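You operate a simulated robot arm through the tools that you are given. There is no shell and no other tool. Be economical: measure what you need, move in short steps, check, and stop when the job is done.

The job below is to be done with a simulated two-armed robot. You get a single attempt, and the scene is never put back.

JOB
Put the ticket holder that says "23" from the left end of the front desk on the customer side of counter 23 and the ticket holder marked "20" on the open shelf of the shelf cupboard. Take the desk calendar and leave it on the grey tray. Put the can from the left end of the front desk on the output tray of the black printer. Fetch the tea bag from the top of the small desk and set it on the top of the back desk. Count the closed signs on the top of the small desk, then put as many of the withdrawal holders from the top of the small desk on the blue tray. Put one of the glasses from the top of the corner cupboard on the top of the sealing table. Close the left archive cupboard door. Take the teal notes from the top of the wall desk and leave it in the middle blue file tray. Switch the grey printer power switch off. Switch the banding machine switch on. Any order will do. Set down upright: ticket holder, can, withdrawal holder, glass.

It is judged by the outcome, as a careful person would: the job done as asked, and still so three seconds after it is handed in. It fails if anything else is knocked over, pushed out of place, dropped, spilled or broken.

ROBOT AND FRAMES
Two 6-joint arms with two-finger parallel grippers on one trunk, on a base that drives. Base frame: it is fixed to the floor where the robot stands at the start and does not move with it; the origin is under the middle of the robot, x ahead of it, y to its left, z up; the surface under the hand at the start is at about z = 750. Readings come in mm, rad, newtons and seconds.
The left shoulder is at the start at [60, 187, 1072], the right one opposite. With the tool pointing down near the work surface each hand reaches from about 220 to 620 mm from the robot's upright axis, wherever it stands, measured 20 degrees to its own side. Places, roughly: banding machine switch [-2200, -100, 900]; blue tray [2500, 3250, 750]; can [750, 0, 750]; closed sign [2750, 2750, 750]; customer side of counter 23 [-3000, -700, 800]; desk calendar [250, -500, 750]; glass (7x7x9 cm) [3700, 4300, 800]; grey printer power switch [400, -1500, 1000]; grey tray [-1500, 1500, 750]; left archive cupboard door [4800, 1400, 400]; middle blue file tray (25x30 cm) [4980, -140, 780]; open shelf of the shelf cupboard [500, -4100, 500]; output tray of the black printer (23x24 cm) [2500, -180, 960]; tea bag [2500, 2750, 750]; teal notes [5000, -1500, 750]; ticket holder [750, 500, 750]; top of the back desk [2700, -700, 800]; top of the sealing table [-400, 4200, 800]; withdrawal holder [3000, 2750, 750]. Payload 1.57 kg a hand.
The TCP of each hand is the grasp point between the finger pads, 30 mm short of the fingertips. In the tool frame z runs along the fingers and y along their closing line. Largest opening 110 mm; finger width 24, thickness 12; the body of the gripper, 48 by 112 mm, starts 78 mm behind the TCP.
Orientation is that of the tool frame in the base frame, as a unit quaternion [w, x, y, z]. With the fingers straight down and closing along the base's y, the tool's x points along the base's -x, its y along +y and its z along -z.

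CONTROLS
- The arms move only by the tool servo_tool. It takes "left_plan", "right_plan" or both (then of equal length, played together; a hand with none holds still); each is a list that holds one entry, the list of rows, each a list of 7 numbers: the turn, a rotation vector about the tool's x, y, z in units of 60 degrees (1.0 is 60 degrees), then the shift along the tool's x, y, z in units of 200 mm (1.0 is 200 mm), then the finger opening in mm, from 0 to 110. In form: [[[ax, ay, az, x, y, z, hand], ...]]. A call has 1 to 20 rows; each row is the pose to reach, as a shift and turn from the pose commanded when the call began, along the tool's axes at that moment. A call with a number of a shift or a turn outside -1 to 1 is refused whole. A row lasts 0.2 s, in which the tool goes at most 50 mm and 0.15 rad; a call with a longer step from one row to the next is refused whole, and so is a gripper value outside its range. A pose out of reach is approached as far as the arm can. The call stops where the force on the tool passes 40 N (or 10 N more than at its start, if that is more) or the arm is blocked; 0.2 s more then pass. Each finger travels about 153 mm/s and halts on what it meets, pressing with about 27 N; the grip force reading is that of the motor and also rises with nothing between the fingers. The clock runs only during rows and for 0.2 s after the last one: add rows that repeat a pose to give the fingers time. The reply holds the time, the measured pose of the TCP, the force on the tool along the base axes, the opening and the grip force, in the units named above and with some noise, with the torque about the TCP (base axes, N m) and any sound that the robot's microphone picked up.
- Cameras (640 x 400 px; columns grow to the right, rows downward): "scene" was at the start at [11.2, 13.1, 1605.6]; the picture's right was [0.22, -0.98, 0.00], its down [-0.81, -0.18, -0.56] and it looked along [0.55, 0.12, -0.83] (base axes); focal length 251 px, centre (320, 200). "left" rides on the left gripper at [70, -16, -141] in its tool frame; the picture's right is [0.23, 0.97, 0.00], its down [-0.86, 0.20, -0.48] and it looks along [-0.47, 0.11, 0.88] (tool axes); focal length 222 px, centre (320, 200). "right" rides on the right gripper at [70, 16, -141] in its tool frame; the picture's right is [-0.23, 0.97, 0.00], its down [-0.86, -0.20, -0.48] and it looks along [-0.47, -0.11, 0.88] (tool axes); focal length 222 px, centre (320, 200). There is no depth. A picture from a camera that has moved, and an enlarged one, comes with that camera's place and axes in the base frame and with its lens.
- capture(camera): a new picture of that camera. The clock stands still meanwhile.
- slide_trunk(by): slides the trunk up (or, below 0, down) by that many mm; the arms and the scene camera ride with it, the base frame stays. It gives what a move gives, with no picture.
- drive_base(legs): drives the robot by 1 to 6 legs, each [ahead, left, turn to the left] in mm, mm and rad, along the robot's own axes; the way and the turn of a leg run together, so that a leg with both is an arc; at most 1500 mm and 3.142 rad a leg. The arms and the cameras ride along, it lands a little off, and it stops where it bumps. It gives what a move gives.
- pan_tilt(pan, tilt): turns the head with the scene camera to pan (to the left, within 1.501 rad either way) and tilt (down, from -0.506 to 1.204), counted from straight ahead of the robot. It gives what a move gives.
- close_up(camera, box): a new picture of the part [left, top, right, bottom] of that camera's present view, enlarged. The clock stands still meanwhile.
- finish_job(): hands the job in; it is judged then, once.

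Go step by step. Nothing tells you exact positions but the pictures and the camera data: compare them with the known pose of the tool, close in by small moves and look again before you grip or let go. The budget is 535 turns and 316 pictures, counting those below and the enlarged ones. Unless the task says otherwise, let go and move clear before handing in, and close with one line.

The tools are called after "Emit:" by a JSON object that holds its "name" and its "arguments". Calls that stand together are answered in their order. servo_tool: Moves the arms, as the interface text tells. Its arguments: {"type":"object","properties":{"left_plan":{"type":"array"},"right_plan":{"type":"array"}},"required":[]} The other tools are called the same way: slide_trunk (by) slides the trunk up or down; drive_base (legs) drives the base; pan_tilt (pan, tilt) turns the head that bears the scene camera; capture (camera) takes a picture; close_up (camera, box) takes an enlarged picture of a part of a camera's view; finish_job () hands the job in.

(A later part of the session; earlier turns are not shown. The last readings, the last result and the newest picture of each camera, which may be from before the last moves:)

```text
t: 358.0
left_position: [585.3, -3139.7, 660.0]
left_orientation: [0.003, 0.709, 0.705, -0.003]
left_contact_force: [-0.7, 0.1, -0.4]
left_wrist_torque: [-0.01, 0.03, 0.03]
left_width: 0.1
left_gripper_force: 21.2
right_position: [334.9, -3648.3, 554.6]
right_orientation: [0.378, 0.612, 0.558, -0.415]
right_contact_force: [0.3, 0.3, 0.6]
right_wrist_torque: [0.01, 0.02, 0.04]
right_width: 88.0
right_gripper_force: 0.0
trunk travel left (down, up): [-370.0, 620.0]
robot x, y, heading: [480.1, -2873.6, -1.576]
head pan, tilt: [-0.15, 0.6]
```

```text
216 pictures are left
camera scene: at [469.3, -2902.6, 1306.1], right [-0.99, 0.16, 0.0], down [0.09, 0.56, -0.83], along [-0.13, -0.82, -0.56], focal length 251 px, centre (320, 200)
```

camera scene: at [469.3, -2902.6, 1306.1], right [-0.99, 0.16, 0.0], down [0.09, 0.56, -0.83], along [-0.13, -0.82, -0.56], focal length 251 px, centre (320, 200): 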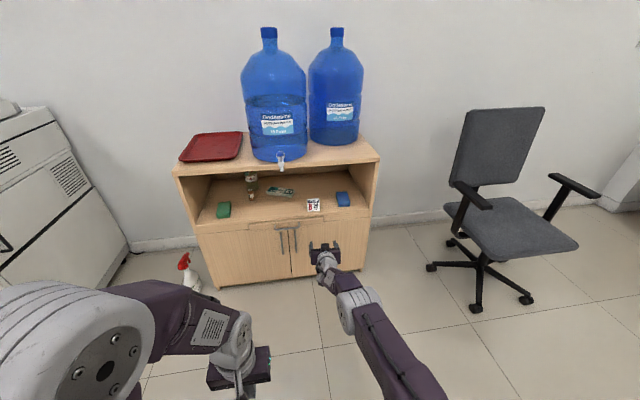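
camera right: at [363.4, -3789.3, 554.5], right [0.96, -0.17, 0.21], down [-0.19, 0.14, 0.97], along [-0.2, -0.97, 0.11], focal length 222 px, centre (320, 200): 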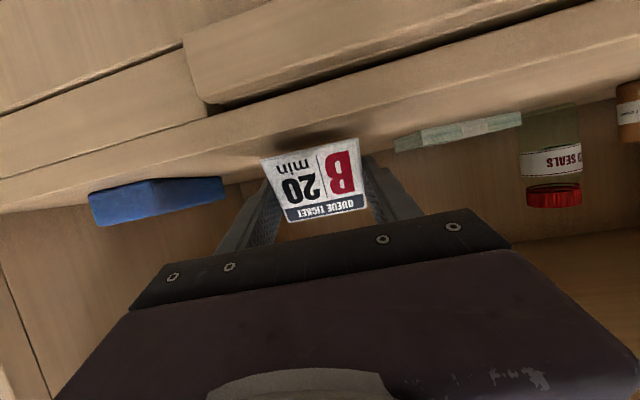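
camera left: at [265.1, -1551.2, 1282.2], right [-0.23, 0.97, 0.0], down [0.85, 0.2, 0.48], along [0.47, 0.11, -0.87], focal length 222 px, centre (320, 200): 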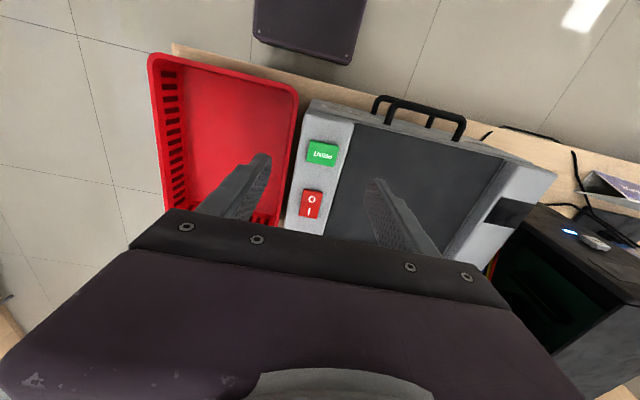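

B20 stands on the shelf. I raise the trunk again and bring the right hand back to pointing down.

Emit:
{"name": "slide_trunk", "arguments": {"by": 330}}

Emit:
{"name": "servo_tool", "arguments": {"right_plan": [[[0, 0.1, 0, 0, 0, -0.1, 88], [0, 0.2, 0, 0, 0, -0.2, 88], [0, 0.3, 0, 0, 0, -0.31, 88], [0, 0.4, 0, 0, 0, -0.42, 88], [0, 0.5, 0, 0, 0, -0.53, 88], [0, 0.6, 0, 0, 0, -0.65, 88]]]}}

Emit:
{"name": "servo_tool", "arguments": {"right_plan": [[[0, 0.1, 0, 0.07, 0, -0.05, 88], [0, 0.2, 0, 0.14, 0, -0.09, 88], [0, 0.3, 0, 0.21, 0, -0.14, 88], [0, 0.4, 0, 0.28, 0, -0.19, 88], [0, 0.5, 0, 0.35, 0, -0.24, 88], [0, 0.567, 0, 0.415, 0, -0.28, 88]]]}}

```text
t: 361.3
left_position: [586.3, -3140.8, 990.5]
left_orientation: [0.002, 0.71, 0.704, -0.004]
left_contact_force: [0.5, 0.3, -1.1]
left_wrist_torque: [0.0, 0.0, 0.0]
left_width: 0.1
left_gripper_force: 21.1
right_position: [333.6, -3649.3, 883.6]
right_orientation: [0.378, 0.611, 0.559, -0.414]
right_contact_force: [-0.8, 0.1, -0.3]
right_wrist_torque: [0.0, 0.02, 0.02]
right_width: 88.0
right_gripper_force: 0.1
trunk travel left (down, up): [-700.0, 290.0]
robot x, y, heading: [480.5, -2873.1, -1.577]
head pan, tilt: [-0.15, 0.6]
```

```text
t: 362.7
left_position: [585.2, -3139.8, 991.2]
left_orientation: [0.003, 0.71, 0.704, -0.004]
left_contact_force: [-0.1, -0.4, -0.5]
left_wrist_torque: [-0.03, 0.02, 0.0]
left_width: 0.0
left_gripper_force: 21.5
right_position: [345.3, -3527.1, 933.5]
right_orientation: [0.187, 0.71, 0.648, -0.205]
right_contact_force: [-0.1, -0.2, 0.3]
right_wrist_torque: [-0.01, -0.01, -0.03]
right_width: 88.2
right_gripper_force: 0.1
right hand out of reach, approached as far as the arm can: row 5
trunk travel left (down, up): [-700.0, 290.0]
robot x, y, heading: [482.6, -2875.0, -1.578]
head pan, tilt: [-0.15, 0.6]
```

```text
t: 364.1
left_position: [584.8, -3141.0, 990.9]
left_orientation: [0.002, 0.709, 0.705, -0.004]
left_contact_force: [0.1, -0.2, -0.2]
left_wrist_torque: [-0.01, 0.03, -0.02]
left_width: 0.0
left_gripper_force: 21.4
right_position: [354.9, -3425.7, 935.4]
right_orientation: [-0.011, 0.738, 0.674, 0.012]
right_contact_force: [0.3, -0.1, -0.9]
right_wrist_torque: [0.0, -0.01, 0.01]
right_width: 88.1
right_gripper_force: 0.1
trunk travel left (down, up): [-700.0, 290.0]
robot x, y, heading: [481.7, -2872.0, -1.582]
head pan, tilt: [-0.15, 0.6]
```

Now for the can: I straighten the right wrist and drive toward the lane between front and back desks.

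Emit:
{"name": "servo_tool", "arguments": {"right_plan": [[[0, -0.015, -0.04, 0, 0, -0.2, 88], [0, -0.03, -0.08, 0, 0, -0.4, 88], [0, -0.03, -0.08, 0, 0, -0.5, 88]]]}}

Emit:
{"name": "drive_base", "arguments": {"legs": [[-370, 1020, 0], [0, 0, 3.14]]}}

Emit:
{"name": "pan_tilt", "arguments": {"pan": 0.0, "tilt": 0.4}}

Emit:
{"name": "capture", "arguments": {"camera": "scene"}}

```text
t: 364.9
left_position: [583.8, -3140.1, 991.6]
left_orientation: [0.002, 0.71, 0.704, -0.004]
left_contact_force: [0.1, -0.7, 0.5]
left_wrist_torque: [0.02, 0.01, 0.0]
left_width: 0.0
left_gripper_force: 21.3
right_position: [353.8, -3429.7, 1034.4]
right_orientation: [0.0, 0.71, 0.704, 0.001]
right_contact_force: [0.3, 0.5, 0.0]
right_wrist_torque: [0.02, 0.05, 0.02]
right_width: 87.9
right_gripper_force: 0.0
trunk travel left (down, up): [-700.0, 290.0]
robot x, y, heading: [481.9, -2871.8, -1.576]
head pan, tilt: [-0.15, 0.6]
```

```text
t: 377.8
left_position: [1407.7, -2245.9, 990.8]
left_orientation: [0.004, -0.699, 0.715, 0.002]
left_contact_force: [-0.1, 0.3, 0.5]
left_wrist_torque: [-0.02, 0.0, -0.01]
left_width: 0.0
left_gripper_force: 21.8
right_position: [1641.6, -1962.9, 1035.8]
right_orientation: [0.0, -0.699, 0.715, 0.0]
right_contact_force: [0.0, 0.0, -1.0]
right_wrist_torque: [0.0, 0.0, 0.03]
right_width: 88.0
right_gripper_force: 0.0
trunk travel left (down, up): [-700.0, 290.0]
robot x, y, heading: [1510.3, -2512.6, 1.553]
head pan, tilt: [-0.15, 0.6]
```

```text
t: 378.5
left_position: [1407.0, -2246.9, 990.3]
left_orientation: [0.005, -0.699, 0.715, 0.003]
left_contact_force: [0.2, 0.5, -0.6]
left_wrist_torque: [0.02, -0.04, 0.03]
left_width: 0.0
left_gripper_force: 21.3
right_position: [1642.6, -1961.5, 1034.3]
right_orientation: [0.0, -0.699, 0.715, 0.0]
right_contact_force: [0.5, -0.2, -0.4]
right_wrist_torque: [0.03, 0.01, -0.02]
right_width: 87.9
right_gripper_force: 0.0
trunk travel left (down, up): [-700.0, 290.0]
robot x, y, heading: [1507.8, -2514.6, 1.55]
head pan, tilt: [0.0, 0.4]
```

```text
215 pictures are left
camera scene: at [1509.2, -2485.0, 1654.2], right [1.0, -0.02, 0.0], down [-0.01, -0.39, -0.92], along [0.02, 0.92, -0.39], focal length 251 px, centre (320, 200)
```

scene: 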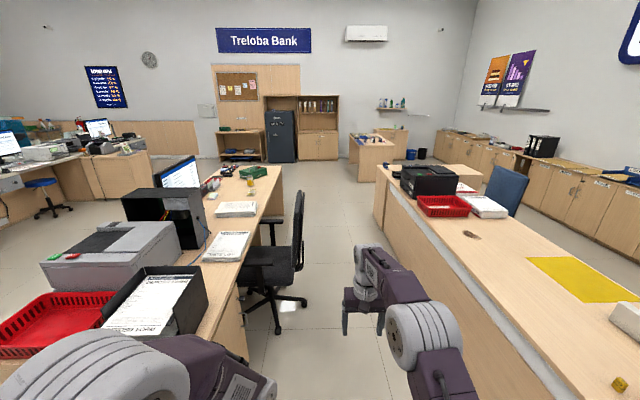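

The lane is open right of the chair. I drive up it at x≈1800 and turn toward the front desk near the can.

Emit:
{"name": "drive_base", "arguments": {"legs": [[0, -300, 0.018], [1500, 0, 0], [1200, 0, 0], [0, 0, 1.571]]}}

Emit:
{"name": "pan_tilt", "arguments": {"pan": 0.1, "tilt": 0.6}}

Emit:
{"name": "capture", "arguments": {"camera": "scene"}}

```text
t: 397.2
left_position: [1610.6, 104.1, 990.3]
left_orientation: [-0.001, 1.0, -0.026, -0.005]
left_contact_force: [-0.2, 1.1, -0.5]
left_wrist_torque: [0.0, 0.02, -0.02]
left_width: 0.0
left_gripper_force: 21.8
right_position: [1333.2, 347.1, 1035.9]
right_orientation: [0.0, 1.0, -0.026, 0.0]
right_contact_force: [-0.2, -0.3, 0.4]
right_wrist_torque: [0.0, 0.01, 0.01]
right_width: 87.6
right_gripper_force: 0.0
trunk travel left (down, up): [-700.0, 290.0]
robot x, y, heading: [1880.9, 192.9, 3.085]
head pan, tilt: [0.0, 0.4]
```

```text
t: 397.9
left_position: [1611.5, 102.8, 990.9]
left_orientation: [-0.001, 1.0, -0.027, -0.005]
left_contact_force: [0.0, -0.4, 0.1]
left_wrist_torque: [0.02, 0.02, 0.01]
left_width: 0.0
left_gripper_force: 21.6
right_position: [1332.1, 348.3, 1036.3]
right_orientation: [0.0, 1.0, -0.026, 0.001]
right_contact_force: [-0.2, 0.5, 0.7]
right_wrist_torque: [-0.03, -0.02, 0.01]
right_width: 88.3
right_gripper_force: 0.1
trunk travel left (down, up): [-700.0, 290.0]
robot x, y, heading: [1883.4, 193.1, 3.088]
head pan, tilt: [0.099, 0.6]
```

```text
214 pictures are left
camera scene: at [1855.4, 186.1, 1636.1], right [-0.05, 1.0, 0.0], down [0.56, 0.03, -0.83], along [-0.82, -0.04, -0.56], focal length 251 px, centre (320, 200)
```

scene: 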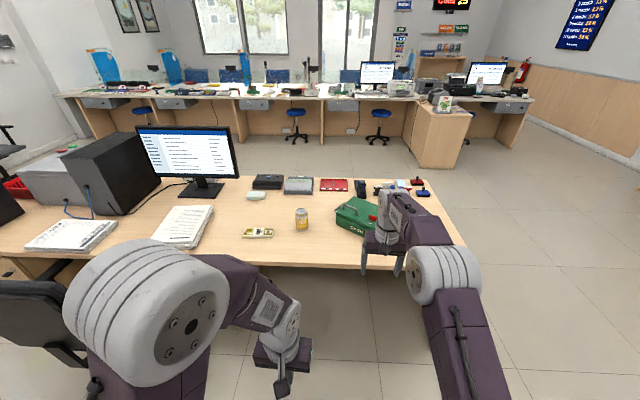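

The can is near (840,40). I drive up to the desk's back edge and look with the left camera.

Emit:
{"name": "drive_base", "arguments": {"legs": [[500, 0, 0.054]]}}

Emit:
{"name": "servo_tool", "arguments": {"left_plan": [[[0, 0, 0, -0.2, 0, 0, 60], [0, 0, 0, -0.4, 0, 0, 100], [0, 0, 0, -0.6, 0, 0, 110]]]}}

Emit:
{"name": "capture", "arguments": {"camera": "left"}}

```text
t: 400.8
left_position: [1120.4, 91.1, 990.4]
left_orientation: [-0.001, 1.0, 0.011, -0.005]
left_contact_force: [0.4, 0.3, -0.7]
left_wrist_torque: [0.02, -0.01, -0.02]
left_width: 0.0
left_gripper_force: 21.7
right_position: [823.5, 311.2, 1035.2]
right_orientation: [0.0, 1.0, 0.012, 0.0]
right_contact_force: [0.3, 0.1, 0.8]
right_wrist_torque: [-0.05, 0.0, -0.02]
right_width: 87.9
right_gripper_force: 0.2
trunk travel left (down, up): [-700.0, 290.0]
robot x, y, heading: [1379.9, 203.2, -3.12]
head pan, tilt: [0.099, 0.6]
```

```text
t: 401.6
left_position: [997.8, 86.1, 993.1]
left_orientation: [0.0, 1.0, 0.011, -0.004]
left_contact_force: [-0.2, -0.5, 0.6]
left_wrist_torque: [-0.01, -0.04, -0.02]
left_width: 110.1
left_gripper_force: 0.1
right_position: [821.4, 311.6, 1034.0]
right_orientation: [-0.001, 1.0, 0.012, 0.0]
right_contact_force: [0.6, 0.1, 0.1]
right_wrist_torque: [0.03, 0.0, -0.01]
right_width: 88.0
right_gripper_force: 0.1
trunk travel left (down, up): [-700.0, 290.0]
robot x, y, heading: [1384.4, 200.5, -3.12]
head pan, tilt: [0.099, 0.6]
```

```text
213 pictures are left
camera left: at [1066.7, 103.6, 1134.4], right [0.25, -0.97, 0.0], down [-0.85, -0.22, 0.48], along [-0.47, -0.12, -0.88], focal length 222 px, centre (320, 200)
```

left: 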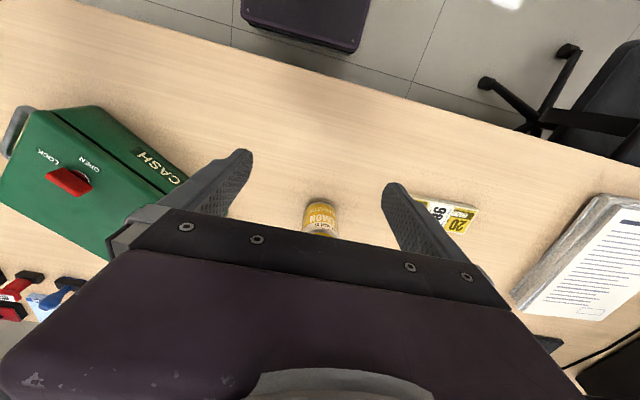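

The can is about (823,47). I move above it.

Emit:
{"name": "servo_tool", "arguments": {"left_plan": [[[0, 0, 0, -0.22, 0.045, 0, 110], [0, 0, 0, -0.44, 0.09, 0, 110], [0, 0, 0, -0.66, 0.135, 0, 110], [0, 0, 0, -0.8, 0.18, 0.1, 110]]]}}

Emit:
{"name": "capture", "arguments": {"camera": "left"}}

```text
t: 402.6
left_position: [840.7, 48.5, 973.1]
left_orientation: [-0.001, 1.0, 0.011, -0.003]
left_contact_force: [0.1, -0.2, 0.4]
left_wrist_torque: [0.01, -0.02, 0.0]
left_width: 110.0
left_gripper_force: 0.1
right_position: [821.6, 312.2, 1034.3]
right_orientation: [0.0, 1.0, 0.012, 0.002]
right_contact_force: [-0.1, -0.1, -0.3]
right_wrist_torque: [-0.02, 0.0, -0.03]
right_width: 88.0
right_gripper_force: 0.1
trunk travel left (down, up): [-700.0, 290.0]
robot x, y, heading: [1382.2, 203.4, -3.113]
head pan, tilt: [0.099, 0.6]
```

```text
212 pictures are left
camera left: at [909.9, 65.2, 1113.6], right [0.25, -0.97, 0.0], down [-0.85, -0.22, 0.48], along [-0.47, -0.12, -0.88], focal length 222 px, centre (320, 200)
```

left: 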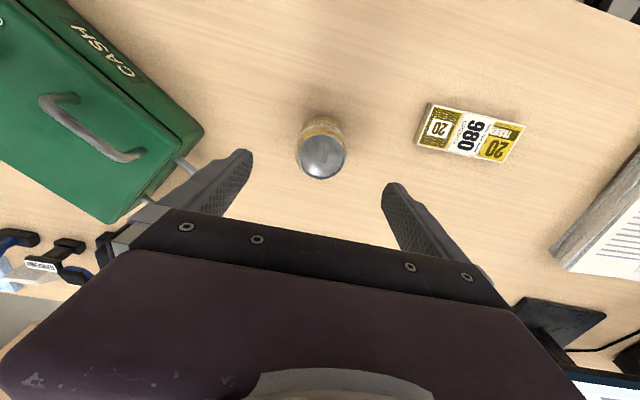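

Can centre ≈ (834,44). I descend and grip.

Emit:
{"name": "servo_tool", "arguments": {"left_plan": [[[0, 0, 0, -0.035, 0.022, 0.15, 100], [0, 0, 0, -0.035, 0.022, 0.35, 100], [0, 0, 0, -0.035, 0.022, 0.55, 100], [0, 0, 0, -0.035, 0.022, 0.77, 100], [0, 0, 0, -0.035, 0.022, 0.77, 70], [0, 0, 0, -0.035, 0.022, 0.77, 50], [0, 0, 0, -0.035, 0.022, 0.77, 50]]]}}

Emit:
{"name": "servo_tool", "arguments": {"left_plan": [[[0, 0, 0, 0, 0, -0.2, 50], [0, 0, 0, 0, 0, -0.4, 50], [0, 0, 0, 0, 0, -0.6, 50], [0, 0, 0, 0, 0, -0.8, 50], [0, 0, 0, 0, 0, -1.0, 50]]]}}

Emit:
{"name": "capture", "arguments": {"camera": "left"}}

```text
t: 404.2
left_position: [833.2, 44.9, 817.1]
left_orientation: [-0.001, 1.0, 0.011, -0.004]
left_contact_force: [-0.6, -0.4, 0.1]
left_wrist_torque: [0.01, 0.02, -0.04]
left_width: 65.4
left_gripper_force: 26.9
right_position: [823.3, 311.4, 1034.4]
right_orientation: [0.0, 1.0, 0.011, 0.001]
right_contact_force: [-0.1, -0.3, 1.3]
right_wrist_torque: [0.02, 0.0, -0.01]
right_width: 88.3
right_gripper_force: 0.0
trunk travel left (down, up): [-700.0, 290.0]
robot x, y, heading: [1384.8, 202.4, -3.115]
head pan, tilt: [0.099, 0.6]
```

```text
t: 405.4
left_position: [832.6, 42.0, 1018.9]
left_orientation: [-0.001, 1.0, 0.012, -0.004]
left_contact_force: [-0.2, 0.3, -4.4]
left_wrist_torque: [-0.01, 0.0, 0.01]
left_width: 65.7
left_gripper_force: 26.8
right_position: [824.4, 313.2, 1036.0]
right_orientation: [-0.001, 1.0, 0.013, 0.0]
right_contact_force: [-0.8, -0.4, 0.4]
right_wrist_torque: [-0.02, -0.01, 0.01]
right_width: 87.8
right_gripper_force: 0.2
trunk travel left (down, up): [-700.0, 290.0]
robot x, y, heading: [1382.5, 203.8, -3.116]
head pan, tilt: [0.099, 0.6]
```

```text
211 pictures are left
camera left: at [901.4, 59.4, 1160.6], right [0.25, -0.97, 0.0], down [-0.85, -0.22, 0.48], along [-0.47, -0.12, -0.88], focal length 222 px, centre (320, 200)
```

left: 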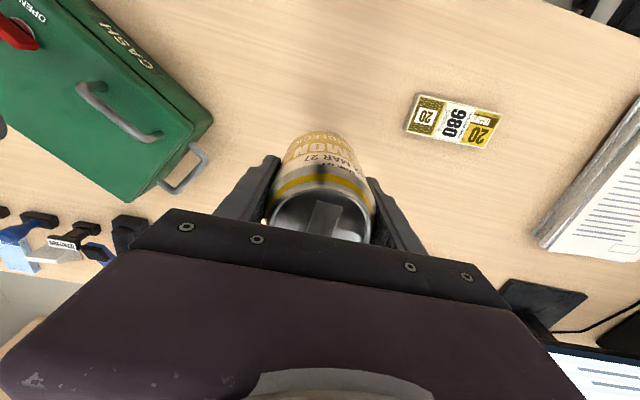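

The can is held. I raise the trunk for clearance, draw the hand in, back off, and turn to the back desk with the black printer.

Emit:
{"name": "servo_tool", "arguments": {"left_plan": [[[0, 0, 0, 0.2, 0, 0, 50], [0, 0, 0, 0.4, 0, 0, 50], [0, 0, 0, 0.6, 0, 0, 50], [0, 0, 0, 0.8, 0, 0, 50]]]}}

Emit:
{"name": "slide_trunk", "arguments": {"by": 200}}

Emit:
{"name": "drive_base", "arguments": {"legs": [[-300, 0, 0], [0, 0, 3.116]]}}

Emit:
{"name": "pan_tilt", "arguments": {"pan": -0.3, "tilt": 0.6}}

Emit:
{"name": "capture", "arguments": {"camera": "scene"}}

```text
t: 406.4
left_position: [994.2, 48.4, 1016.5]
left_orientation: [-0.001, 1.0, 0.011, -0.005]
left_contact_force: [-0.5, 0.4, -3.5]
left_wrist_torque: [0.0, 0.03, -0.01]
left_width: 65.9
left_gripper_force: 27.0
right_position: [825.2, 311.8, 1036.7]
right_orientation: [0.0, 1.0, 0.012, 0.0]
right_contact_force: [0.7, -0.9, -0.9]
right_wrist_torque: [0.02, 0.03, 0.02]
right_width: 87.7
right_gripper_force: 0.0
trunk travel left (down, up): [-700.0, 290.0]
robot x, y, heading: [1386.0, 205.4, -3.121]
head pan, tilt: [0.099, 0.6]
```

```text
t: 408.6
left_position: [990.0, 48.4, 1214.2]
left_orientation: [-0.001, 1.0, 0.012, -0.004]
left_contact_force: [0.1, 0.2, -3.1]
left_wrist_torque: [-0.01, -0.01, 0.0]
left_width: 65.5
left_gripper_force: 27.0
right_position: [823.2, 313.1, 1234.1]
right_orientation: [-0.001, 1.0, 0.012, 0.0]
right_contact_force: [-0.3, -0.3, 0.1]
right_wrist_torque: [0.0, -0.01, 0.04]
right_width: 88.2
right_gripper_force: 0.1
trunk travel left (down, up): [-900.0, 90.0]
robot x, y, heading: [1382.8, 204.2, -3.12]
head pan, tilt: [0.099, 0.6]
```

```text
t: 418.1
left_position: [2067.9, 383.7, 1215.9]
left_orientation: [0.003, -0.037, 0.999, -0.001]
left_contact_force: [0.2, 0.7, -3.8]
left_wrist_torque: [-0.02, 0.02, 0.01]
left_width: 65.6
left_gripper_force: 27.0
right_position: [2247.6, 129.1, 1234.1]
right_orientation: [-0.001, -0.036, 0.999, 0.0]
right_contact_force: [0.9, -0.7, 0.4]
right_wrist_torque: [-0.01, -0.01, 0.0]
right_width: 88.1
right_gripper_force: 0.1
trunk travel left (down, up): [-900.0, 90.0]
robot x, y, heading: [1684.8, 207.2, 0.079]
head pan, tilt: [0.099, 0.6]
```

```text
t: 419.0
left_position: [2067.8, 384.8, 1215.8]
left_orientation: [0.004, -0.037, 0.999, -0.001]
left_contact_force: [-0.3, 0.2, -4.4]
left_wrist_torque: [0.0, 0.02, 0.03]
left_width: 65.4
left_gripper_force: 26.8
right_position: [2247.3, 128.1, 1236.4]
right_orientation: [0.0, -0.037, 0.999, 0.0]
right_contact_force: [-0.5, -0.5, 0.1]
right_wrist_torque: [-0.02, -0.02, -0.01]
right_width: 87.9
right_gripper_force: 0.0
trunk travel left (down, up): [-900.0, 90.0]
robot x, y, heading: [1682.9, 207.1, 0.071]
head pan, tilt: [-0.3, 0.6]
```

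```text
210 pictures are left
camera scene: at [1712.0, 183.9, 1836.0], right [-0.22, -0.97, 0.0], down [-0.55, 0.13, -0.82], along [0.8, -0.19, -0.57], focal length 251 px, centre (320, 200)
```

scene: 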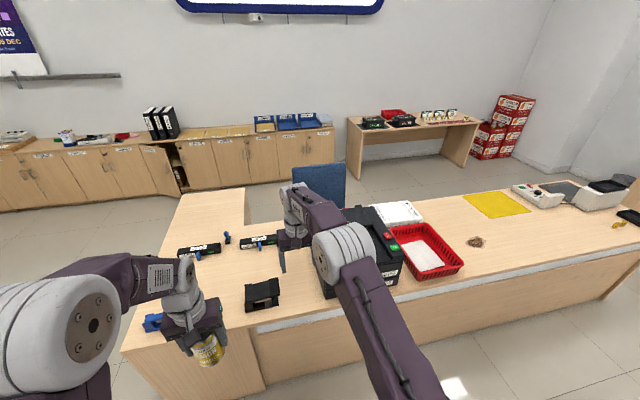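

Emit:
{"name": "servo_tool", "arguments": {"right_plan": [[[0, 0, 0, 0.22, -0.05, 0, 88], [0, 0, 0, 0.44, -0.1, 0, 88], [0, 0, 0, 0.66, -0.15, 0, 88], [0, 0, 0, 0.88, -0.2, 0, 88], [0, 0, 0, 1.0, -0.3, 0, 88]]]}}

Emit:
{"name": "pan_tilt", "arguments": {"pan": -0.2, "tilt": 0.65}}

Emit:
{"name": "capture", "arguments": {"camera": "scene"}}

```text
t: 420.2
left_position: [2066.6, 382.4, 1216.4]
left_orientation: [0.004, -0.036, 0.999, 0.0]
left_contact_force: [-0.7, 0.1, -2.7]
left_wrist_torque: [0.01, -0.01, -0.01]
left_width: 65.6
left_gripper_force: 27.0
right_position: [2052.6, 54.1, 1232.5]
right_orientation: [0.0, -0.036, 0.999, 0.002]
right_contact_force: [-1.2, -0.9, -0.7]
right_wrist_torque: [0.02, 0.01, 0.02]
right_width: 87.8
right_gripper_force: 0.1
trunk travel left (down, up): [-900.0, 90.0]
robot x, y, heading: [1683.7, 209.4, 0.074]
head pan, tilt: [-0.3, 0.6]
```

```text
t: 420.8
left_position: [2068.5, 383.9, 1215.2]
left_orientation: [0.005, -0.036, 0.999, 0.001]
left_contact_force: [0.3, -0.5, -4.4]
left_wrist_torque: [0.02, 0.01, 0.02]
left_width: 65.6
left_gripper_force: 27.0
right_position: [2054.3, 54.9, 1232.9]
right_orientation: [-0.001, -0.036, 0.999, 0.001]
right_contact_force: [0.6, 0.8, -0.9]
right_wrist_torque: [0.01, 0.0, 0.01]
right_width: 88.0
right_gripper_force: 0.1
trunk travel left (down, up): [-900.0, 90.0]
robot x, y, heading: [1685.8, 212.5, 0.072]
head pan, tilt: [-0.201, 0.649]
```

```text
209 pictures are left
camera scene: at [1711.1, 191.9, 1831.8], right [-0.13, -0.99, 0.0], down [-0.6, 0.08, -0.8], along [0.79, -0.1, -0.6], focal length 251 px, centre (320, 200)
```

scene: 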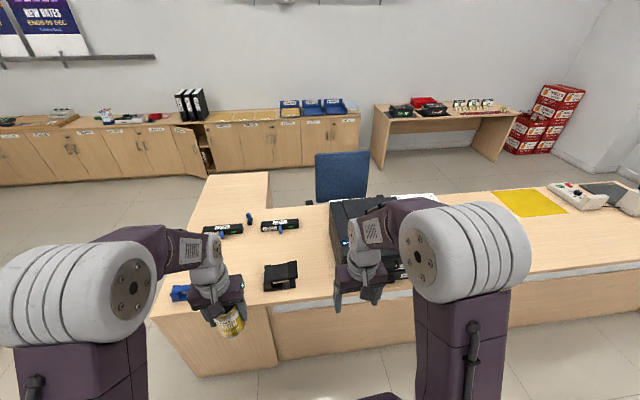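

Emit:
{"name": "drive_base", "arguments": {"legs": [[0, -560, -0.072], [170, 0, 0]]}}

Emit:
{"name": "pan_tilt", "arguments": {"pan": 0.15, "tilt": 0.8}}

Emit:
{"name": "capture", "arguments": {"camera": "scene"}}

Emit:
{"name": "capture", "arguments": {"camera": "left"}}

```text
t: 425.1
left_position: [2268.0, -203.8, 1216.4]
left_orientation: [0.005, -0.002, 1.0, 0.0]
left_contact_force: [-0.1, 0.6, -3.4]
left_wrist_torque: [-0.01, -0.03, 0.01]
left_width: 65.6
left_gripper_force: 26.7
right_position: [2233.0, -530.8, 1233.8]
right_orientation: [0.0, -0.003, 1.0, 0.0]
right_contact_force: [-1.2, 0.4, 0.4]
right_wrist_torque: [-0.02, -0.04, 0.02]
right_width: 87.9
right_gripper_force: 0.0
trunk travel left (down, up): [-900.0, 90.0]
robot x, y, heading: [1873.4, -350.5, 0.007]
head pan, tilt: [-0.201, 0.649]
```

```text
t: 425.9
left_position: [2271.6, -202.5, 1215.3]
left_orientation: [0.004, -0.002, 1.0, -0.001]
left_contact_force: [-0.3, 0.2, -2.7]
left_wrist_torque: [-0.03, -0.02, 0.01]
left_width: 65.8
left_gripper_force: 27.3
right_position: [2235.7, -530.5, 1232.1]
right_orientation: [-0.001, -0.002, 1.0, -0.001]
right_contact_force: [-0.1, -0.2, 0.1]
right_wrist_torque: [-0.03, 0.03, 0.03]
right_width: 88.2
right_gripper_force: 0.0
trunk travel left (down, up): [-900.0, 90.0]
robot x, y, heading: [1877.0, -351.2, 0.006]
head pan, tilt: [0.15, 0.799]
```

```text
208 pictures are left
camera scene: at [1899.0, -340.8, 1819.1], right [0.15, -0.99, 0.0], down [-0.71, -0.11, -0.7], along [0.69, 0.11, -0.72], focal length 251 px, centre (320, 200)
```

scene: 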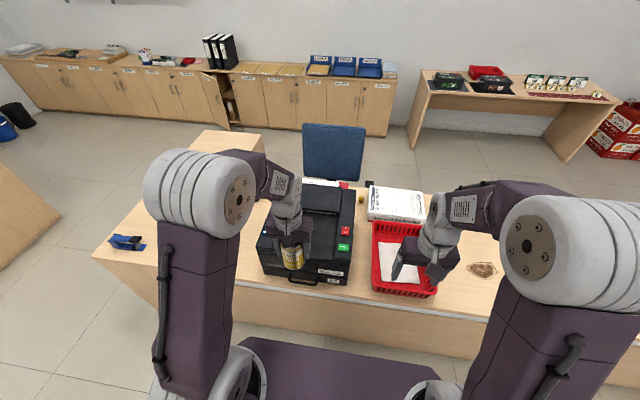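

```text
207 pictures are left
camera left: at [2200.0, -220.1, 1356.2], right [-0.23, 0.97, 0.0], down [0.85, 0.2, 0.48], along [0.47, 0.11, -0.88], focal length 222 px, centre (320, 200)
```

left: 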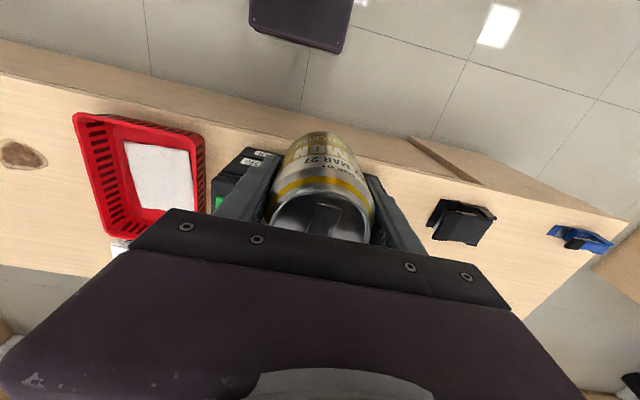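

Emit:
{"name": "close_up", "arguments": {"camera": "scene", "box": [230, 170, 390, 300]}}

```text
3.08 times, centred on (310, 235) of scene
camera zoom: at [1899.0, -340.8, 1819.1], right [0.15, -0.99, 0.0], down [-0.71, -0.11, -0.7], along [0.69, 0.11, -0.72], focal length 772 px, centre (351, 92)
```

zoom: 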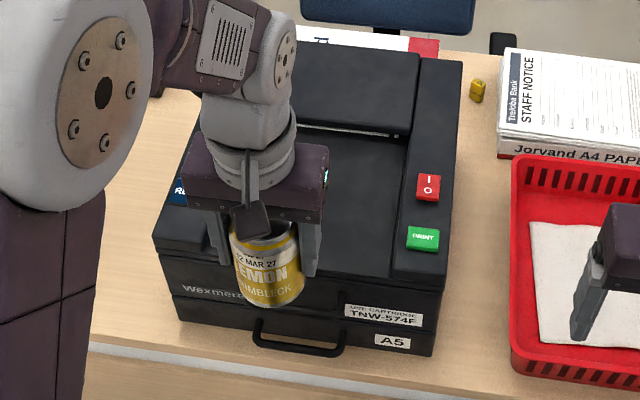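

The output tray spans x 2412–2640, y −305…−70 at z≈960. I carry the can over (2470,-190).

Emit:
{"name": "servo_tool", "arguments": {"left_plan": [[[0, 0, 0, -0.22, 0.01, 0, 50], [0, 0, 0, -0.44, 0.02, 0, 50], [0, 0, 0, -0.66, 0.04, 0, 50], [0, 0, 0, -0.88, 0.06, 0, 50], [0, 0, 0, -0.99, 0.06, 0.1, 50], [0, 0, 0, -0.99, 0.06, 0.3, 50], [0, 0, 0, -0.99, 0.06, 0.5, 50], [0, 0, 0, -0.99, 0.06, 0.7, 50]]]}}

Emit:
{"name": "capture", "arguments": {"camera": "left"}}

Emit:
{"name": "close_up", "arguments": {"camera": "scene", "box": [230, 150, 390, 280]}}

```text
t: 427.8
left_position: [2472.1, -188.9, 1078.2]
left_orientation: [0.002, -0.003, 1.0, -0.001]
left_contact_force: [0.7, 0.1, -3.5]
left_wrist_torque: [0.01, 0.01, -0.02]
left_width: 65.4
left_gripper_force: 27.3
right_position: [2236.4, -530.6, 1232.1]
right_orientation: [-0.001, -0.003, 1.0, 0.001]
right_contact_force: [-0.3, 0.2, 0.4]
right_wrist_torque: [0.02, 0.04, -0.01]
right_width: 88.2
right_gripper_force: 0.0
trunk travel left (down, up): [-900.0, 90.0]
robot x, y, heading: [1875.7, -349.8, 0.005]
head pan, tilt: [0.15, 0.799]
```

```text
205 pictures are left
camera left: at [2399.1, -205.5, 1219.0], right [-0.23, 0.97, 0.0], down [0.85, 0.2, 0.48], along [0.47, 0.11, -0.88], focal length 222 px, centre (320, 200)
```

left: 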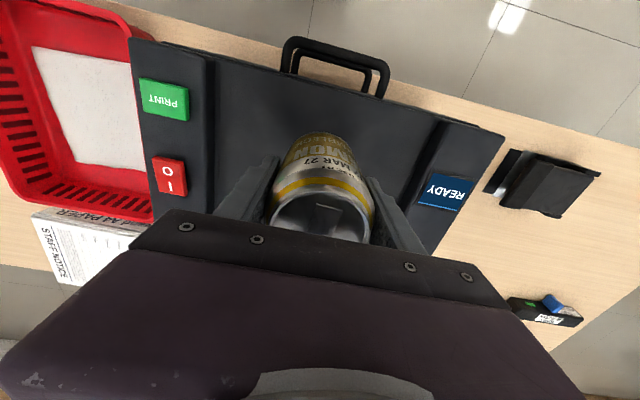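

```text
3.08 times, centred on (310, 215) of scene
camera zoom: at [1900.0, -340.5, 1819.2], right [0.15, -0.99, 0.0], down [-0.71, -0.11, -0.7], along [0.69, 0.11, -0.72], focal length 772 px, centre (351, 154)
```

zoom: 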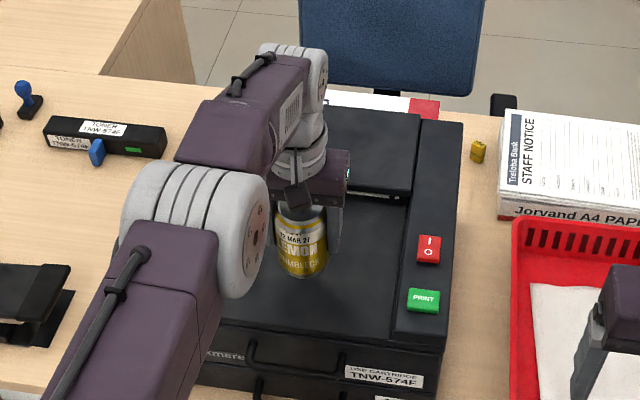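

Emit:
{"name": "servo_tool", "arguments": {"left_plan": [[[0, 0, 0, 0, 0, 0.1, 50], [0, 0, 0, 0, 0, 0.19, 50]]]}}

Emit:
{"name": "servo_tool", "arguments": {"left_plan": [[[0, 0, 0, 0, 0, 0.025, 50]]]}}

Emit:
{"name": "servo_tool", "arguments": {"left_plan": [[[0, 0, 0, 0, 0, 0.025, 50]]]}}

Emit:
{"name": "servo_tool", "arguments": {"left_plan": [[[0, 0, 0, 0, 0, 0.025, 50]]]}}

```text
t: 428.4
left_position: [2471.2, -188.0, 1039.0]
left_orientation: [0.003, -0.003, 1.0, -0.001]
left_contact_force: [0.3, 0.2, -3.0]
left_wrist_torque: [0.02, 0.02, 0.0]
left_width: 65.8
left_gripper_force: 26.6
right_position: [2237.2, -529.5, 1233.1]
right_orientation: [-0.001, -0.002, 1.0, -0.001]
right_contact_force: [0.6, -0.1, 0.7]
right_wrist_torque: [0.01, 0.04, 0.01]
right_width: 88.2
right_gripper_force: 0.1
trunk travel left (down, up): [-900.0, 90.0]
robot x, y, heading: [1874.4, -348.1, -0.0]
head pan, tilt: [0.15, 0.799]
```

```text
t: 428.8
left_position: [2469.5, -189.8, 1035.0]
left_orientation: [0.005, -0.003, 1.0, 0.0]
left_contact_force: [-1.1, 0.3, -3.1]
left_wrist_torque: [0.0, -0.01, -0.01]
left_width: 65.3
left_gripper_force: 26.9
right_position: [2236.6, -529.1, 1233.7]
right_orientation: [-0.001, -0.003, 1.0, 0.0]
right_contact_force: [-0.2, -0.2, -0.8]
right_wrist_torque: [0.01, -0.02, 0.02]
right_width: 88.1
right_gripper_force: 0.1
trunk travel left (down, up): [-900.0, 90.0]
robot x, y, heading: [1873.7, -349.1, 0.004]
head pan, tilt: [0.15, 0.799]
```

```text
t: 429.1
left_position: [2468.4, -189.9, 1029.5]
left_orientation: [0.003, -0.003, 1.0, -0.001]
left_contact_force: [0.1, -0.7, -4.3]
left_wrist_torque: [0.01, 0.01, -0.01]
left_width: 65.6
left_gripper_force: 27.0
right_position: [2236.7, -531.4, 1232.5]
right_orientation: [-0.001, -0.002, 1.0, 0.0]
right_contact_force: [0.0, 0.0, -1.0]
right_wrist_torque: [0.01, 0.0, -0.01]
right_width: 88.1
right_gripper_force: 0.1
trunk travel left (down, up): [-900.0, 90.0]
robot x, y, heading: [1872.5, -353.0, 0.006]
head pan, tilt: [0.15, 0.799]
```

```text
t: 429.6
left_position: [2467.6, -190.5, 1025.2]
left_orientation: [0.004, -0.003, 1.0, -0.001]
left_contact_force: [0.0, 0.8, -1.5]
left_wrist_torque: [0.09, -0.09, 0.01]
left_width: 65.5
left_gripper_force: 27.3
right_position: [2235.4, -531.1, 1233.6]
right_orientation: [-0.001, -0.003, 1.0, 0.0]
right_contact_force: [0.5, 0.6, -0.2]
right_wrist_torque: [0.01, 0.02, 0.01]
right_width: 88.0
right_gripper_force: 0.1
trunk travel left (down, up): [-900.0, 90.0]
robot x, y, heading: [1873.8, -349.6, 0.008]
head pan, tilt: [0.15, 0.799]
```

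Emit:
{"name": "servo_tool", "arguments": {"left_plan": [[[0, 0, 0, 0, 0, 0.015, 50]]]}}

Emit:
{"name": "servo_tool", "arguments": {"left_plan": [[[0, 0, 0, 0, 0, 0, 66], [0, 0, 0, 0, 0, 0, 78], [0, 0, 0, 0, 0, 0, 95], [0, 0, 0, 0, 0, 0, 95], [0, 0, 0, 0, 0, -0.2, 95], [0, 0, 0, 0, 0, -0.4, 95], [0, 0, 0, 0, 0, -0.62, 95], [0, 0, 0, 0.2, 0, -0.8, 95], [0, 0, 0, 0.4, 0, -0.9, 95], [0, 0, 0, 0.6, 0, -0.9, 95]]]}}

Emit:
{"name": "capture", "arguments": {"camera": "left"}}

```text
t: 429.9
left_position: [2467.3, -190.4, 1025.2]
left_orientation: [0.008, -0.003, 1.0, 0.0]
left_contact_force: [3.8, 1.8, 17.8]
left_wrist_torque: [0.15, 0.22, -0.06]
left_width: 65.5
left_gripper_force: 27.3
left hand out of reach, approached as far as the arm can: row 1
right_position: [2233.9, -531.0, 1233.4]
right_orientation: [0.0, -0.003, 1.0, 0.0]
right_contact_force: [0.8, 0.7, -0.7]
right_wrist_torque: [-0.04, 0.02, -0.01]
right_width: 87.9
right_gripper_force: 0.0
trunk travel left (down, up): [-900.0, 90.0]
robot x, y, heading: [1873.6, -349.2, 0.008]
head pan, tilt: [0.15, 0.799]
```

```text
refused: row 8 steps farther than a row can; nothing moved
```

```text
203 pictures are left
camera left: at [2394.3, -207.3, 1165.7], right [-0.23, 0.97, 0.0], down [0.85, 0.2, 0.49], along [0.48, 0.11, -0.87], focal length 222 px, centre (320, 200)
```

left: 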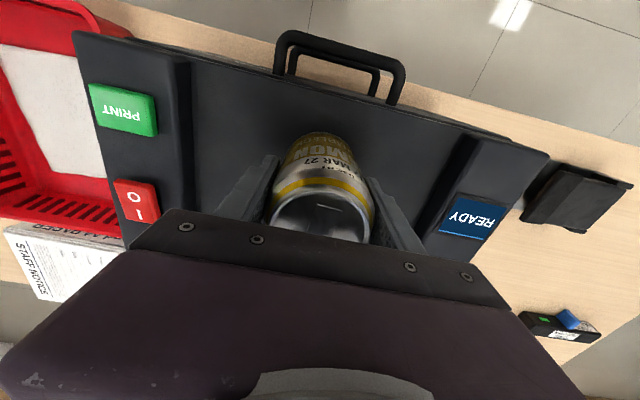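

Emit:
{"name": "servo_tool", "arguments": {"left_plan": [[[0, 0, 0, 0, 0, -0.01, 50], [0, 0, 0, 0, 0, -0.01, 72], [0, 0, 0, 0, 0, -0.01, 95], [0, 0, 0, 0, 0, -0.01, 95], [0, 0, 0, 0, 0, -0.2, 95], [0, 0, 0, 0, 0, -0.4, 95], [0, 0, 0, 0, 0, -0.62, 95], [0, 0, 0, 0.1, 0, -0.8, 95], [0, 0, 0, 0.3, 0, -0.9, 95], [0, 0, 0, 0.5, 0, -0.9, 95]]]}}

Emit:
{"name": "capture", "arguments": {"camera": "left"}}

```text
t: 432.1
left_position: [2363.9, -192.6, 1202.1]
left_orientation: [0.005, -0.003, 1.0, -0.001]
left_contact_force: [0.4, 0.0, -0.2]
left_wrist_torque: [0.0, -0.02, 0.0]
left_width: 95.0
left_gripper_force: 0.0
right_position: [2232.7, -530.4, 1233.4]
right_orientation: [0.0, -0.002, 1.0, 0.0]
right_contact_force: [0.1, 0.3, -0.3]
right_wrist_torque: [-0.05, -0.01, -0.01]
right_width: 88.1
right_gripper_force: 0.1
trunk travel left (down, up): [-900.0, 90.0]
robot x, y, heading: [1875.1, -347.8, 0.005]
head pan, tilt: [0.15, 0.799]
```

```text
202 pictures are left
camera left: at [2292.4, -208.1, 1342.0], right [-0.23, 0.97, 0.0], down [0.85, 0.2, 0.49], along [0.47, 0.11, -0.87], focal length 222 px, centre (320, 200)
```

left: 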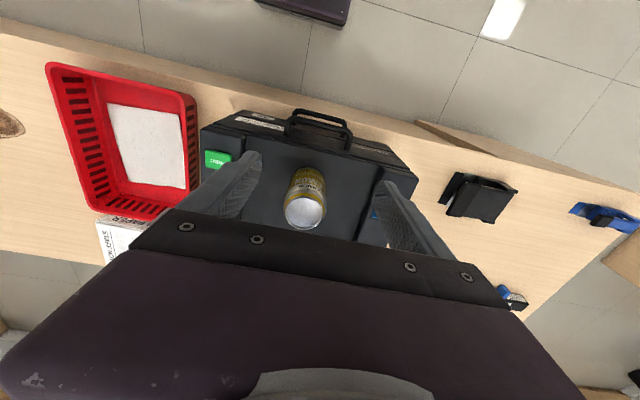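

The can stands in the output tray. Next the small desk: I move out of the lane toward +y and look.

Emit:
{"name": "drive_base", "arguments": {"legs": [[-150, 0, 0], [0, 1500, 0]]}}

Emit:
{"name": "slide_trunk", "arguments": {"by": -150}}

Emit:
{"name": "pan_tilt", "arguments": {"pan": 0.7, "tilt": 0.35}}

Emit:
{"name": "capture", "arguments": {"camera": "scene"}}

```text
t: 440.5
left_position: [2203.4, 1304.6, 1200.8]
left_orientation: [0.004, -0.006, 1.0, 0.001]
left_contact_force: [-0.2, -0.1, -1.1]
left_wrist_torque: [-0.03, -0.03, 0.01]
left_width: 94.7
left_gripper_force: 0.1
right_position: [2075.3, 962.9, 1233.2]
right_orientation: [-0.001, -0.006, 1.0, 0.0]
right_contact_force: [-0.4, -0.4, 0.2]
right_wrist_torque: [-0.05, -0.01, -0.02]
right_width: 88.1
right_gripper_force: 0.1
trunk travel left (down, up): [-900.0, 90.0]
robot x, y, heading: [1713.5, 1140.9, 0.017]
head pan, tilt: [0.15, 0.799]
```

```text
t: 442.2
left_position: [2203.5, 1304.4, 1050.5]
left_orientation: [0.003, -0.006, 1.0, 0.0]
left_contact_force: [0.2, -0.3, 0.9]
left_wrist_torque: [-0.01, -0.02, 0.0]
left_width: 95.2
left_gripper_force: 0.0
right_position: [2074.8, 963.4, 1083.8]
right_orientation: [0.0, -0.006, 1.0, 0.0]
right_contact_force: [0.6, -1.5, 0.2]
right_wrist_torque: [0.02, -0.01, 0.03]
right_width: 87.9
right_gripper_force: 0.0
trunk travel left (down, up): [-750.0, 240.0]
robot x, y, heading: [1714.5, 1135.6, 0.01]
head pan, tilt: [0.15, 0.799]
```

```text
t: 443.2
left_position: [2203.1, 1303.5, 1050.0]
left_orientation: [0.004, -0.007, 1.0, 0.0]
left_contact_force: [-0.2, 0.4, -0.2]
left_wrist_torque: [-0.03, -0.02, 0.02]
left_width: 94.9
left_gripper_force: 0.1
right_position: [2074.7, 963.5, 1083.1]
right_orientation: [-0.001, -0.006, 1.0, 0.0]
right_contact_force: [0.1, 0.7, -0.7]
right_wrist_torque: [-0.03, 0.02, 0.02]
right_width: 88.1
right_gripper_force: 0.0
trunk travel left (down, up): [-750.0, 240.0]
robot x, y, heading: [1713.9, 1141.6, 0.011]
head pan, tilt: [0.7, 0.351]
```

```text
201 pictures are left
camera scene: at [1726.8, 1198.1, 1708.7], right [0.65, -0.76, 0.0], down [-0.26, -0.22, -0.94], along [0.71, 0.61, -0.34], focal length 251 px, centre (320, 200)
```

scene: 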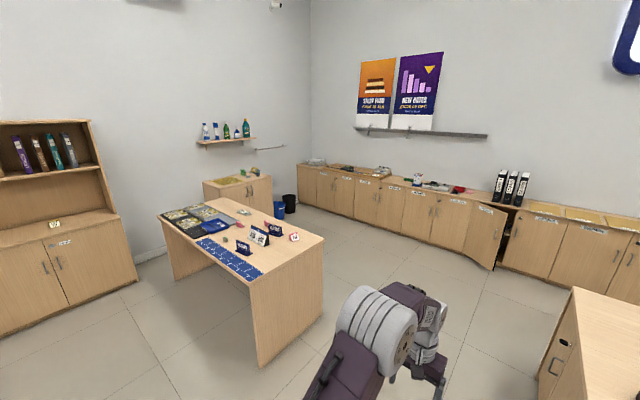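

Emit:
{"name": "close_up", "arguments": {"camera": "scene", "box": [140, 160, 340, 290]}}

Emit:
{"name": "close_up", "arguments": {"camera": "scene", "box": [430, 150, 600, 280]}}

```text
3.08 times, centred on (240, 225) of scene
camera zoom: at [1726.8, 1198.1, 1708.7], right [0.65, -0.76, 0.0], down [-0.26, -0.22, -0.94], along [0.71, 0.61, -0.34], focal length 772 px, centre (566, 123)
```

zoom: 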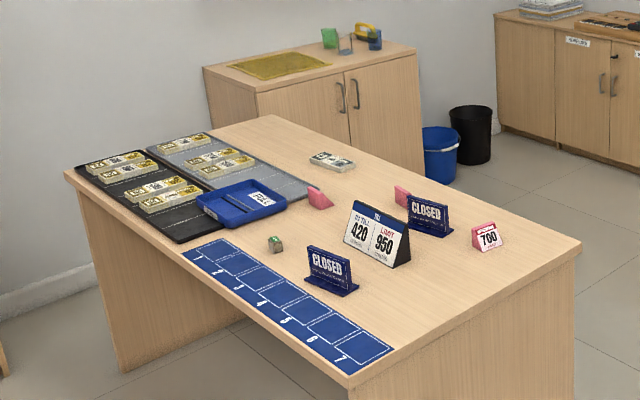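

```text
3.08 times, centred on (515, 215) of scene
camera zoom: at [1726.8, 1198.1, 1708.7], right [0.65, -0.76, 0.0], down [-0.26, -0.22, -0.94], along [0.71, 0.61, -0.34], focal length 772 px, centre (-280, 154)
```

zoom: 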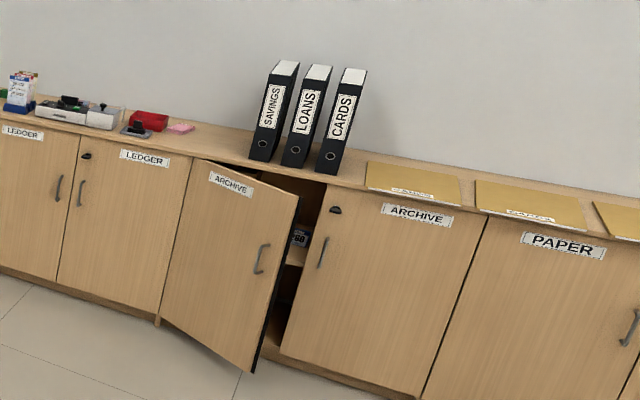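

I see two CLOSED signs so far, three pink holders, a blue tray and the tea bag on the small desk. I drive round to its +x side to view everything from there.

Emit:
{"name": "drive_base", "arguments": {"legs": [[0, 330, 0], [1500, 0, 0], [350, 0, 0], [0, 1200, 0], [0, 0, 3.13]]}}

Emit:
{"name": "pan_tilt", "arguments": {"pan": 0.0, "tilt": 0.7}}

Emit:
{"name": "capture", "arguments": {"camera": "scene"}}

Emit:
{"name": "close_up", "arguments": {"camera": "scene", "box": [200, 140, 440, 290]}}

```text
t: 467.5
left_position: [3072.4, 2580.4, 1049.5]
left_orientation: [0.0, 1.0, 0.002, -0.004]
left_contact_force: [0.1, -0.4, 0.3]
left_wrist_torque: [0.0, -0.01, -0.01]
left_width: 94.7
left_gripper_force: 0.0
right_position: [3202.7, 2918.2, 1082.1]
right_orientation: [0.0, 1.0, 0.002, 0.002]
right_contact_force: [-0.3, 0.1, 1.2]
right_wrist_torque: [-0.02, -0.03, 0.0]
right_width: 88.3
right_gripper_force: 0.1
trunk travel left (down, up): [-750.0, 240.0]
robot x, y, heading: [3562.1, 2738.4, -3.133]
head pan, tilt: [0.7, 0.351]
```

```text
t: 468.6
left_position: [3071.5, 2578.8, 1050.1]
left_orientation: [0.001, 1.0, 0.003, -0.004]
left_contact_force: [-0.3, 0.6, 0.0]
left_wrist_torque: [-0.04, 0.01, 0.04]
left_width: 94.9
left_gripper_force: 0.1
right_position: [3203.7, 2918.6, 1082.9]
right_orientation: [0.001, 1.0, 0.003, 0.001]
right_contact_force: [-0.4, -0.6, 0.5]
right_wrist_torque: [0.0, -0.02, 0.03]
right_width: 88.1
right_gripper_force: 0.1
trunk travel left (down, up): [-750.0, 240.0]
robot x, y, heading: [3564.5, 2736.8, -3.137]
head pan, tilt: [0.0, 0.7]
```

```text
198 pictures are left
camera scene: at [3538.4, 2736.0, 1677.4], right [0.0, 1.0, 0.0], down [0.64, 0.0, -0.77], along [-0.77, 0.0, -0.64], focal length 251 px, centre (320, 200)
```

scene: 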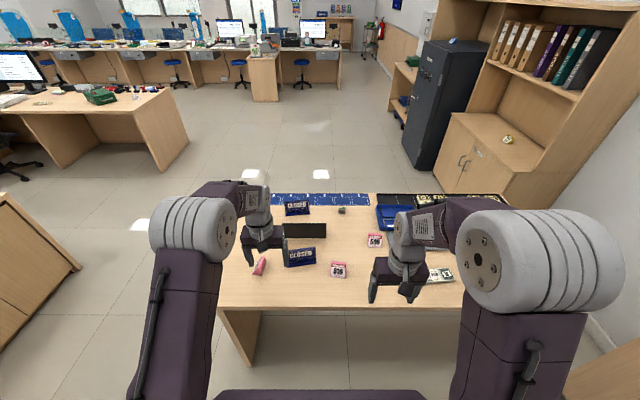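

```text
2.67 times, centred on (320, 215) of scene
camera zoom: at [3538.4, 2736.0, 1677.4], right [0.0, 1.0, 0.0], down [0.64, 0.0, -0.77], along [-0.77, 0.0, -0.64], focal length 670 px, centre (320, 160)
```

zoom: 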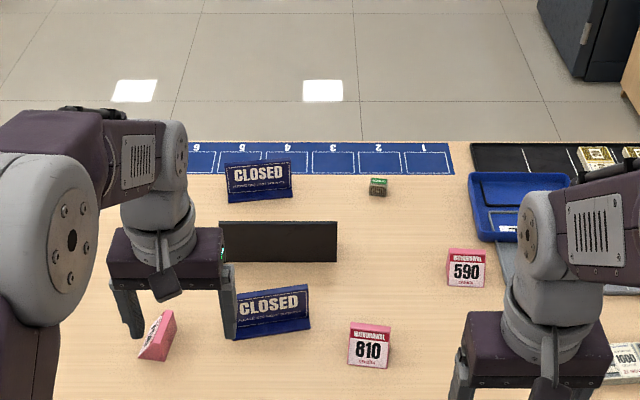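

Two CLOSED signs (double-sided) are on the desk, so two withdrawal holders go on the blue tray: I'll take "810" and "590", one per hand. I move closer.

Emit:
{"name": "drive_base", "arguments": {"legs": [[235, -113, 0]]}}

Emit:
{"name": "slide_trunk", "arguments": {"by": -50}}

Emit:
{"name": "capture", "arguments": {"camera": "right"}}

Emit:
{"name": "capture", "arguments": {"camera": "left"}}

```text
t: 470.4
left_position: [2837.6, 2692.6, 1051.1]
left_orientation: [-0.001, 1.0, -0.003, -0.005]
left_contact_force: [0.4, -0.3, -0.1]
left_wrist_torque: [0.01, -0.02, 0.0]
left_width: 94.8
left_gripper_force: 0.0
right_position: [2972.2, 3031.7, 1083.3]
right_orientation: [0.001, 1.0, -0.002, 0.0]
right_contact_force: [0.9, 0.3, 0.2]
right_wrist_torque: [0.0, 0.03, -0.01]
right_width: 88.2
right_gripper_force: 0.0
trunk travel left (down, up): [-750.0, 240.0]
robot x, y, heading: [3329.1, 2848.5, 3.136]
head pan, tilt: [0.0, 0.7]
```

```text
t: 471.4
left_position: [2837.8, 2692.9, 1001.6]
left_orientation: [-0.002, 1.0, -0.003, -0.004]
left_contact_force: [0.0, 0.2, -0.4]
left_wrist_torque: [0.01, -0.02, -0.01]
left_width: 95.0
left_gripper_force: 0.0
right_position: [2971.0, 3031.0, 1034.3]
right_orientation: [0.0, 1.0, -0.001, 0.0]
right_contact_force: [1.1, -0.4, 0.1]
right_wrist_torque: [0.03, -0.01, 0.02]
right_width: 88.1
right_gripper_force: 0.2
trunk travel left (down, up): [-700.0, 290.0]
robot x, y, heading: [3330.0, 2849.9, 3.136]
head pan, tilt: [0.0, 0.7]
```

```text
196 pictures are left
camera right: at [3039.9, 3015.0, 1174.7], right [-0.23, -0.97, 0.0], down [-0.85, 0.2, 0.48], along [-0.47, 0.11, -0.88], focal length 222 px, centre (320, 200)
```

right: 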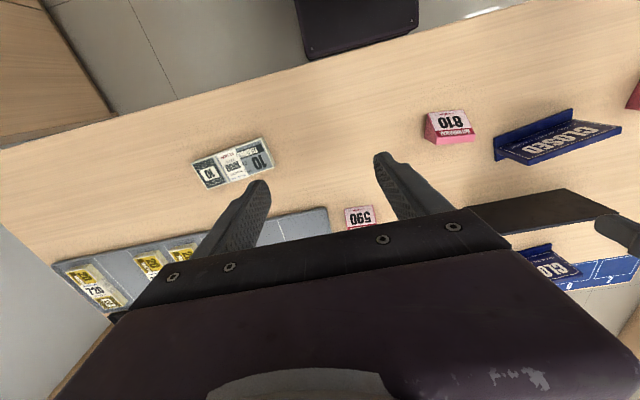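

```text
195 pictures are left
camera left: at [2907.2, 2708.7, 1141.4], right [0.22, -0.97, 0.0], down [-0.85, -0.2, 0.49], along [-0.47, -0.11, -0.87], focal length 222 px, centre (320, 200)
```

left: 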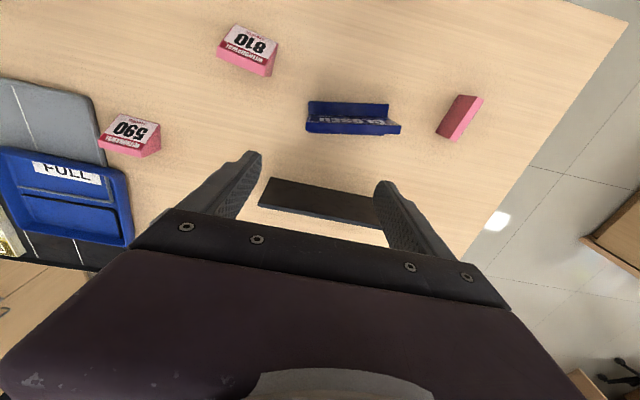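

The blue tray reads FULL. 810's centre ≈ (2920,2812), 590's ≈ (2756,2993). I move both hands above their holders.

Emit:
{"name": "servo_tool", "arguments": {"left_plan": [[[0, 0, 0.03, 0.1, -0.15, 0, 95], [0, 0, 0.06, 0.2, -0.3, 0, 95], [0, 0, 0.105, 0.3, -0.45, 0, 95], [0, 0, 0.105, 0.41, -0.595, 0.1, 95], [0, 0, 0.105, 0.41, -0.595, 0.3, 95], [0, 0, 0.105, 0.41, -0.595, 0.5, 95]]], "right_plan": [[[0, 0, 0, -0.2, 0.03, 0, 95], [0, 0, 0, -0.4, 0.06, 0, 95], [0, 0, 0, -0.6, 0.1, 0, 95], [0, 0, 0, -0.8, 0.15, 0, 95], [0, 0, 0, -0.98, 0.19, 0.1, 95], [0, 0, 0, -0.98, 0.19, 0.3, 95]]]}}

Emit:
{"name": "capture", "arguments": {"camera": "left"}}

Emit:
{"name": "capture", "arguments": {"camera": "right"}}

```text
t: 472.8
left_position: [2917.7, 2814.4, 898.3]
left_orientation: [0.0, 0.998, -0.057, -0.005]
left_contact_force: [0.5, -0.3, -0.7]
left_wrist_torque: [-0.02, 0.0, 0.0]
left_width: 94.9
left_gripper_force: 0.0
right_position: [2774.9, 2992.6, 977.3]
right_orientation: [0.001, 1.0, -0.003, 0.001]
right_contact_force: [0.6, -0.2, -0.4]
right_wrist_torque: [0.0, 0.03, -0.02]
right_width: 95.1
right_gripper_force: 0.1
trunk travel left (down, up): [-700.0, 290.0]
robot x, y, heading: [3329.5, 2850.5, 3.133]
head pan, tilt: [0.0, 0.7]
```

```text
194 pictures are left
camera left: at [2988.5, 2821.7, 1039.7], right [0.11, -0.99, 0.0], down [-0.87, -0.1, 0.49], along [-0.48, -0.05, -0.87], focal length 222 px, centre (320, 200)
```

left: 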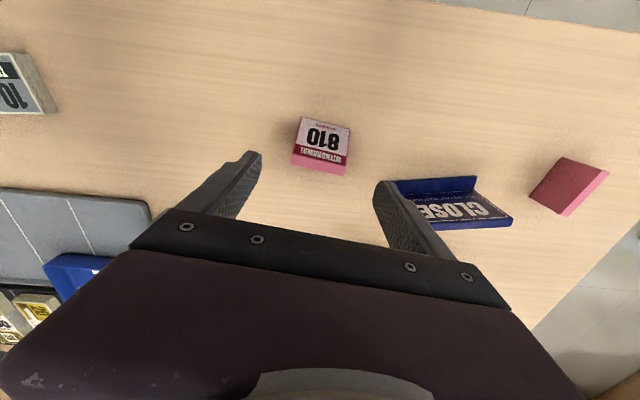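

```text
193 pictures are left
camera right: at [2843.2, 2976.1, 1118.3], right [-0.23, -0.97, 0.0], down [-0.86, 0.2, 0.48], along [-0.46, 0.11, -0.88], focal length 222 px, centre (320, 200)
```

right: 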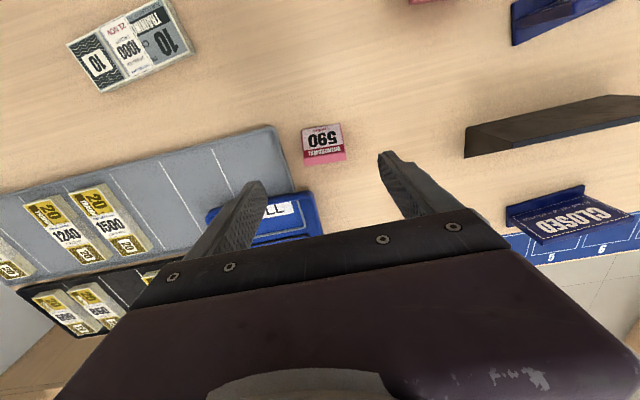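

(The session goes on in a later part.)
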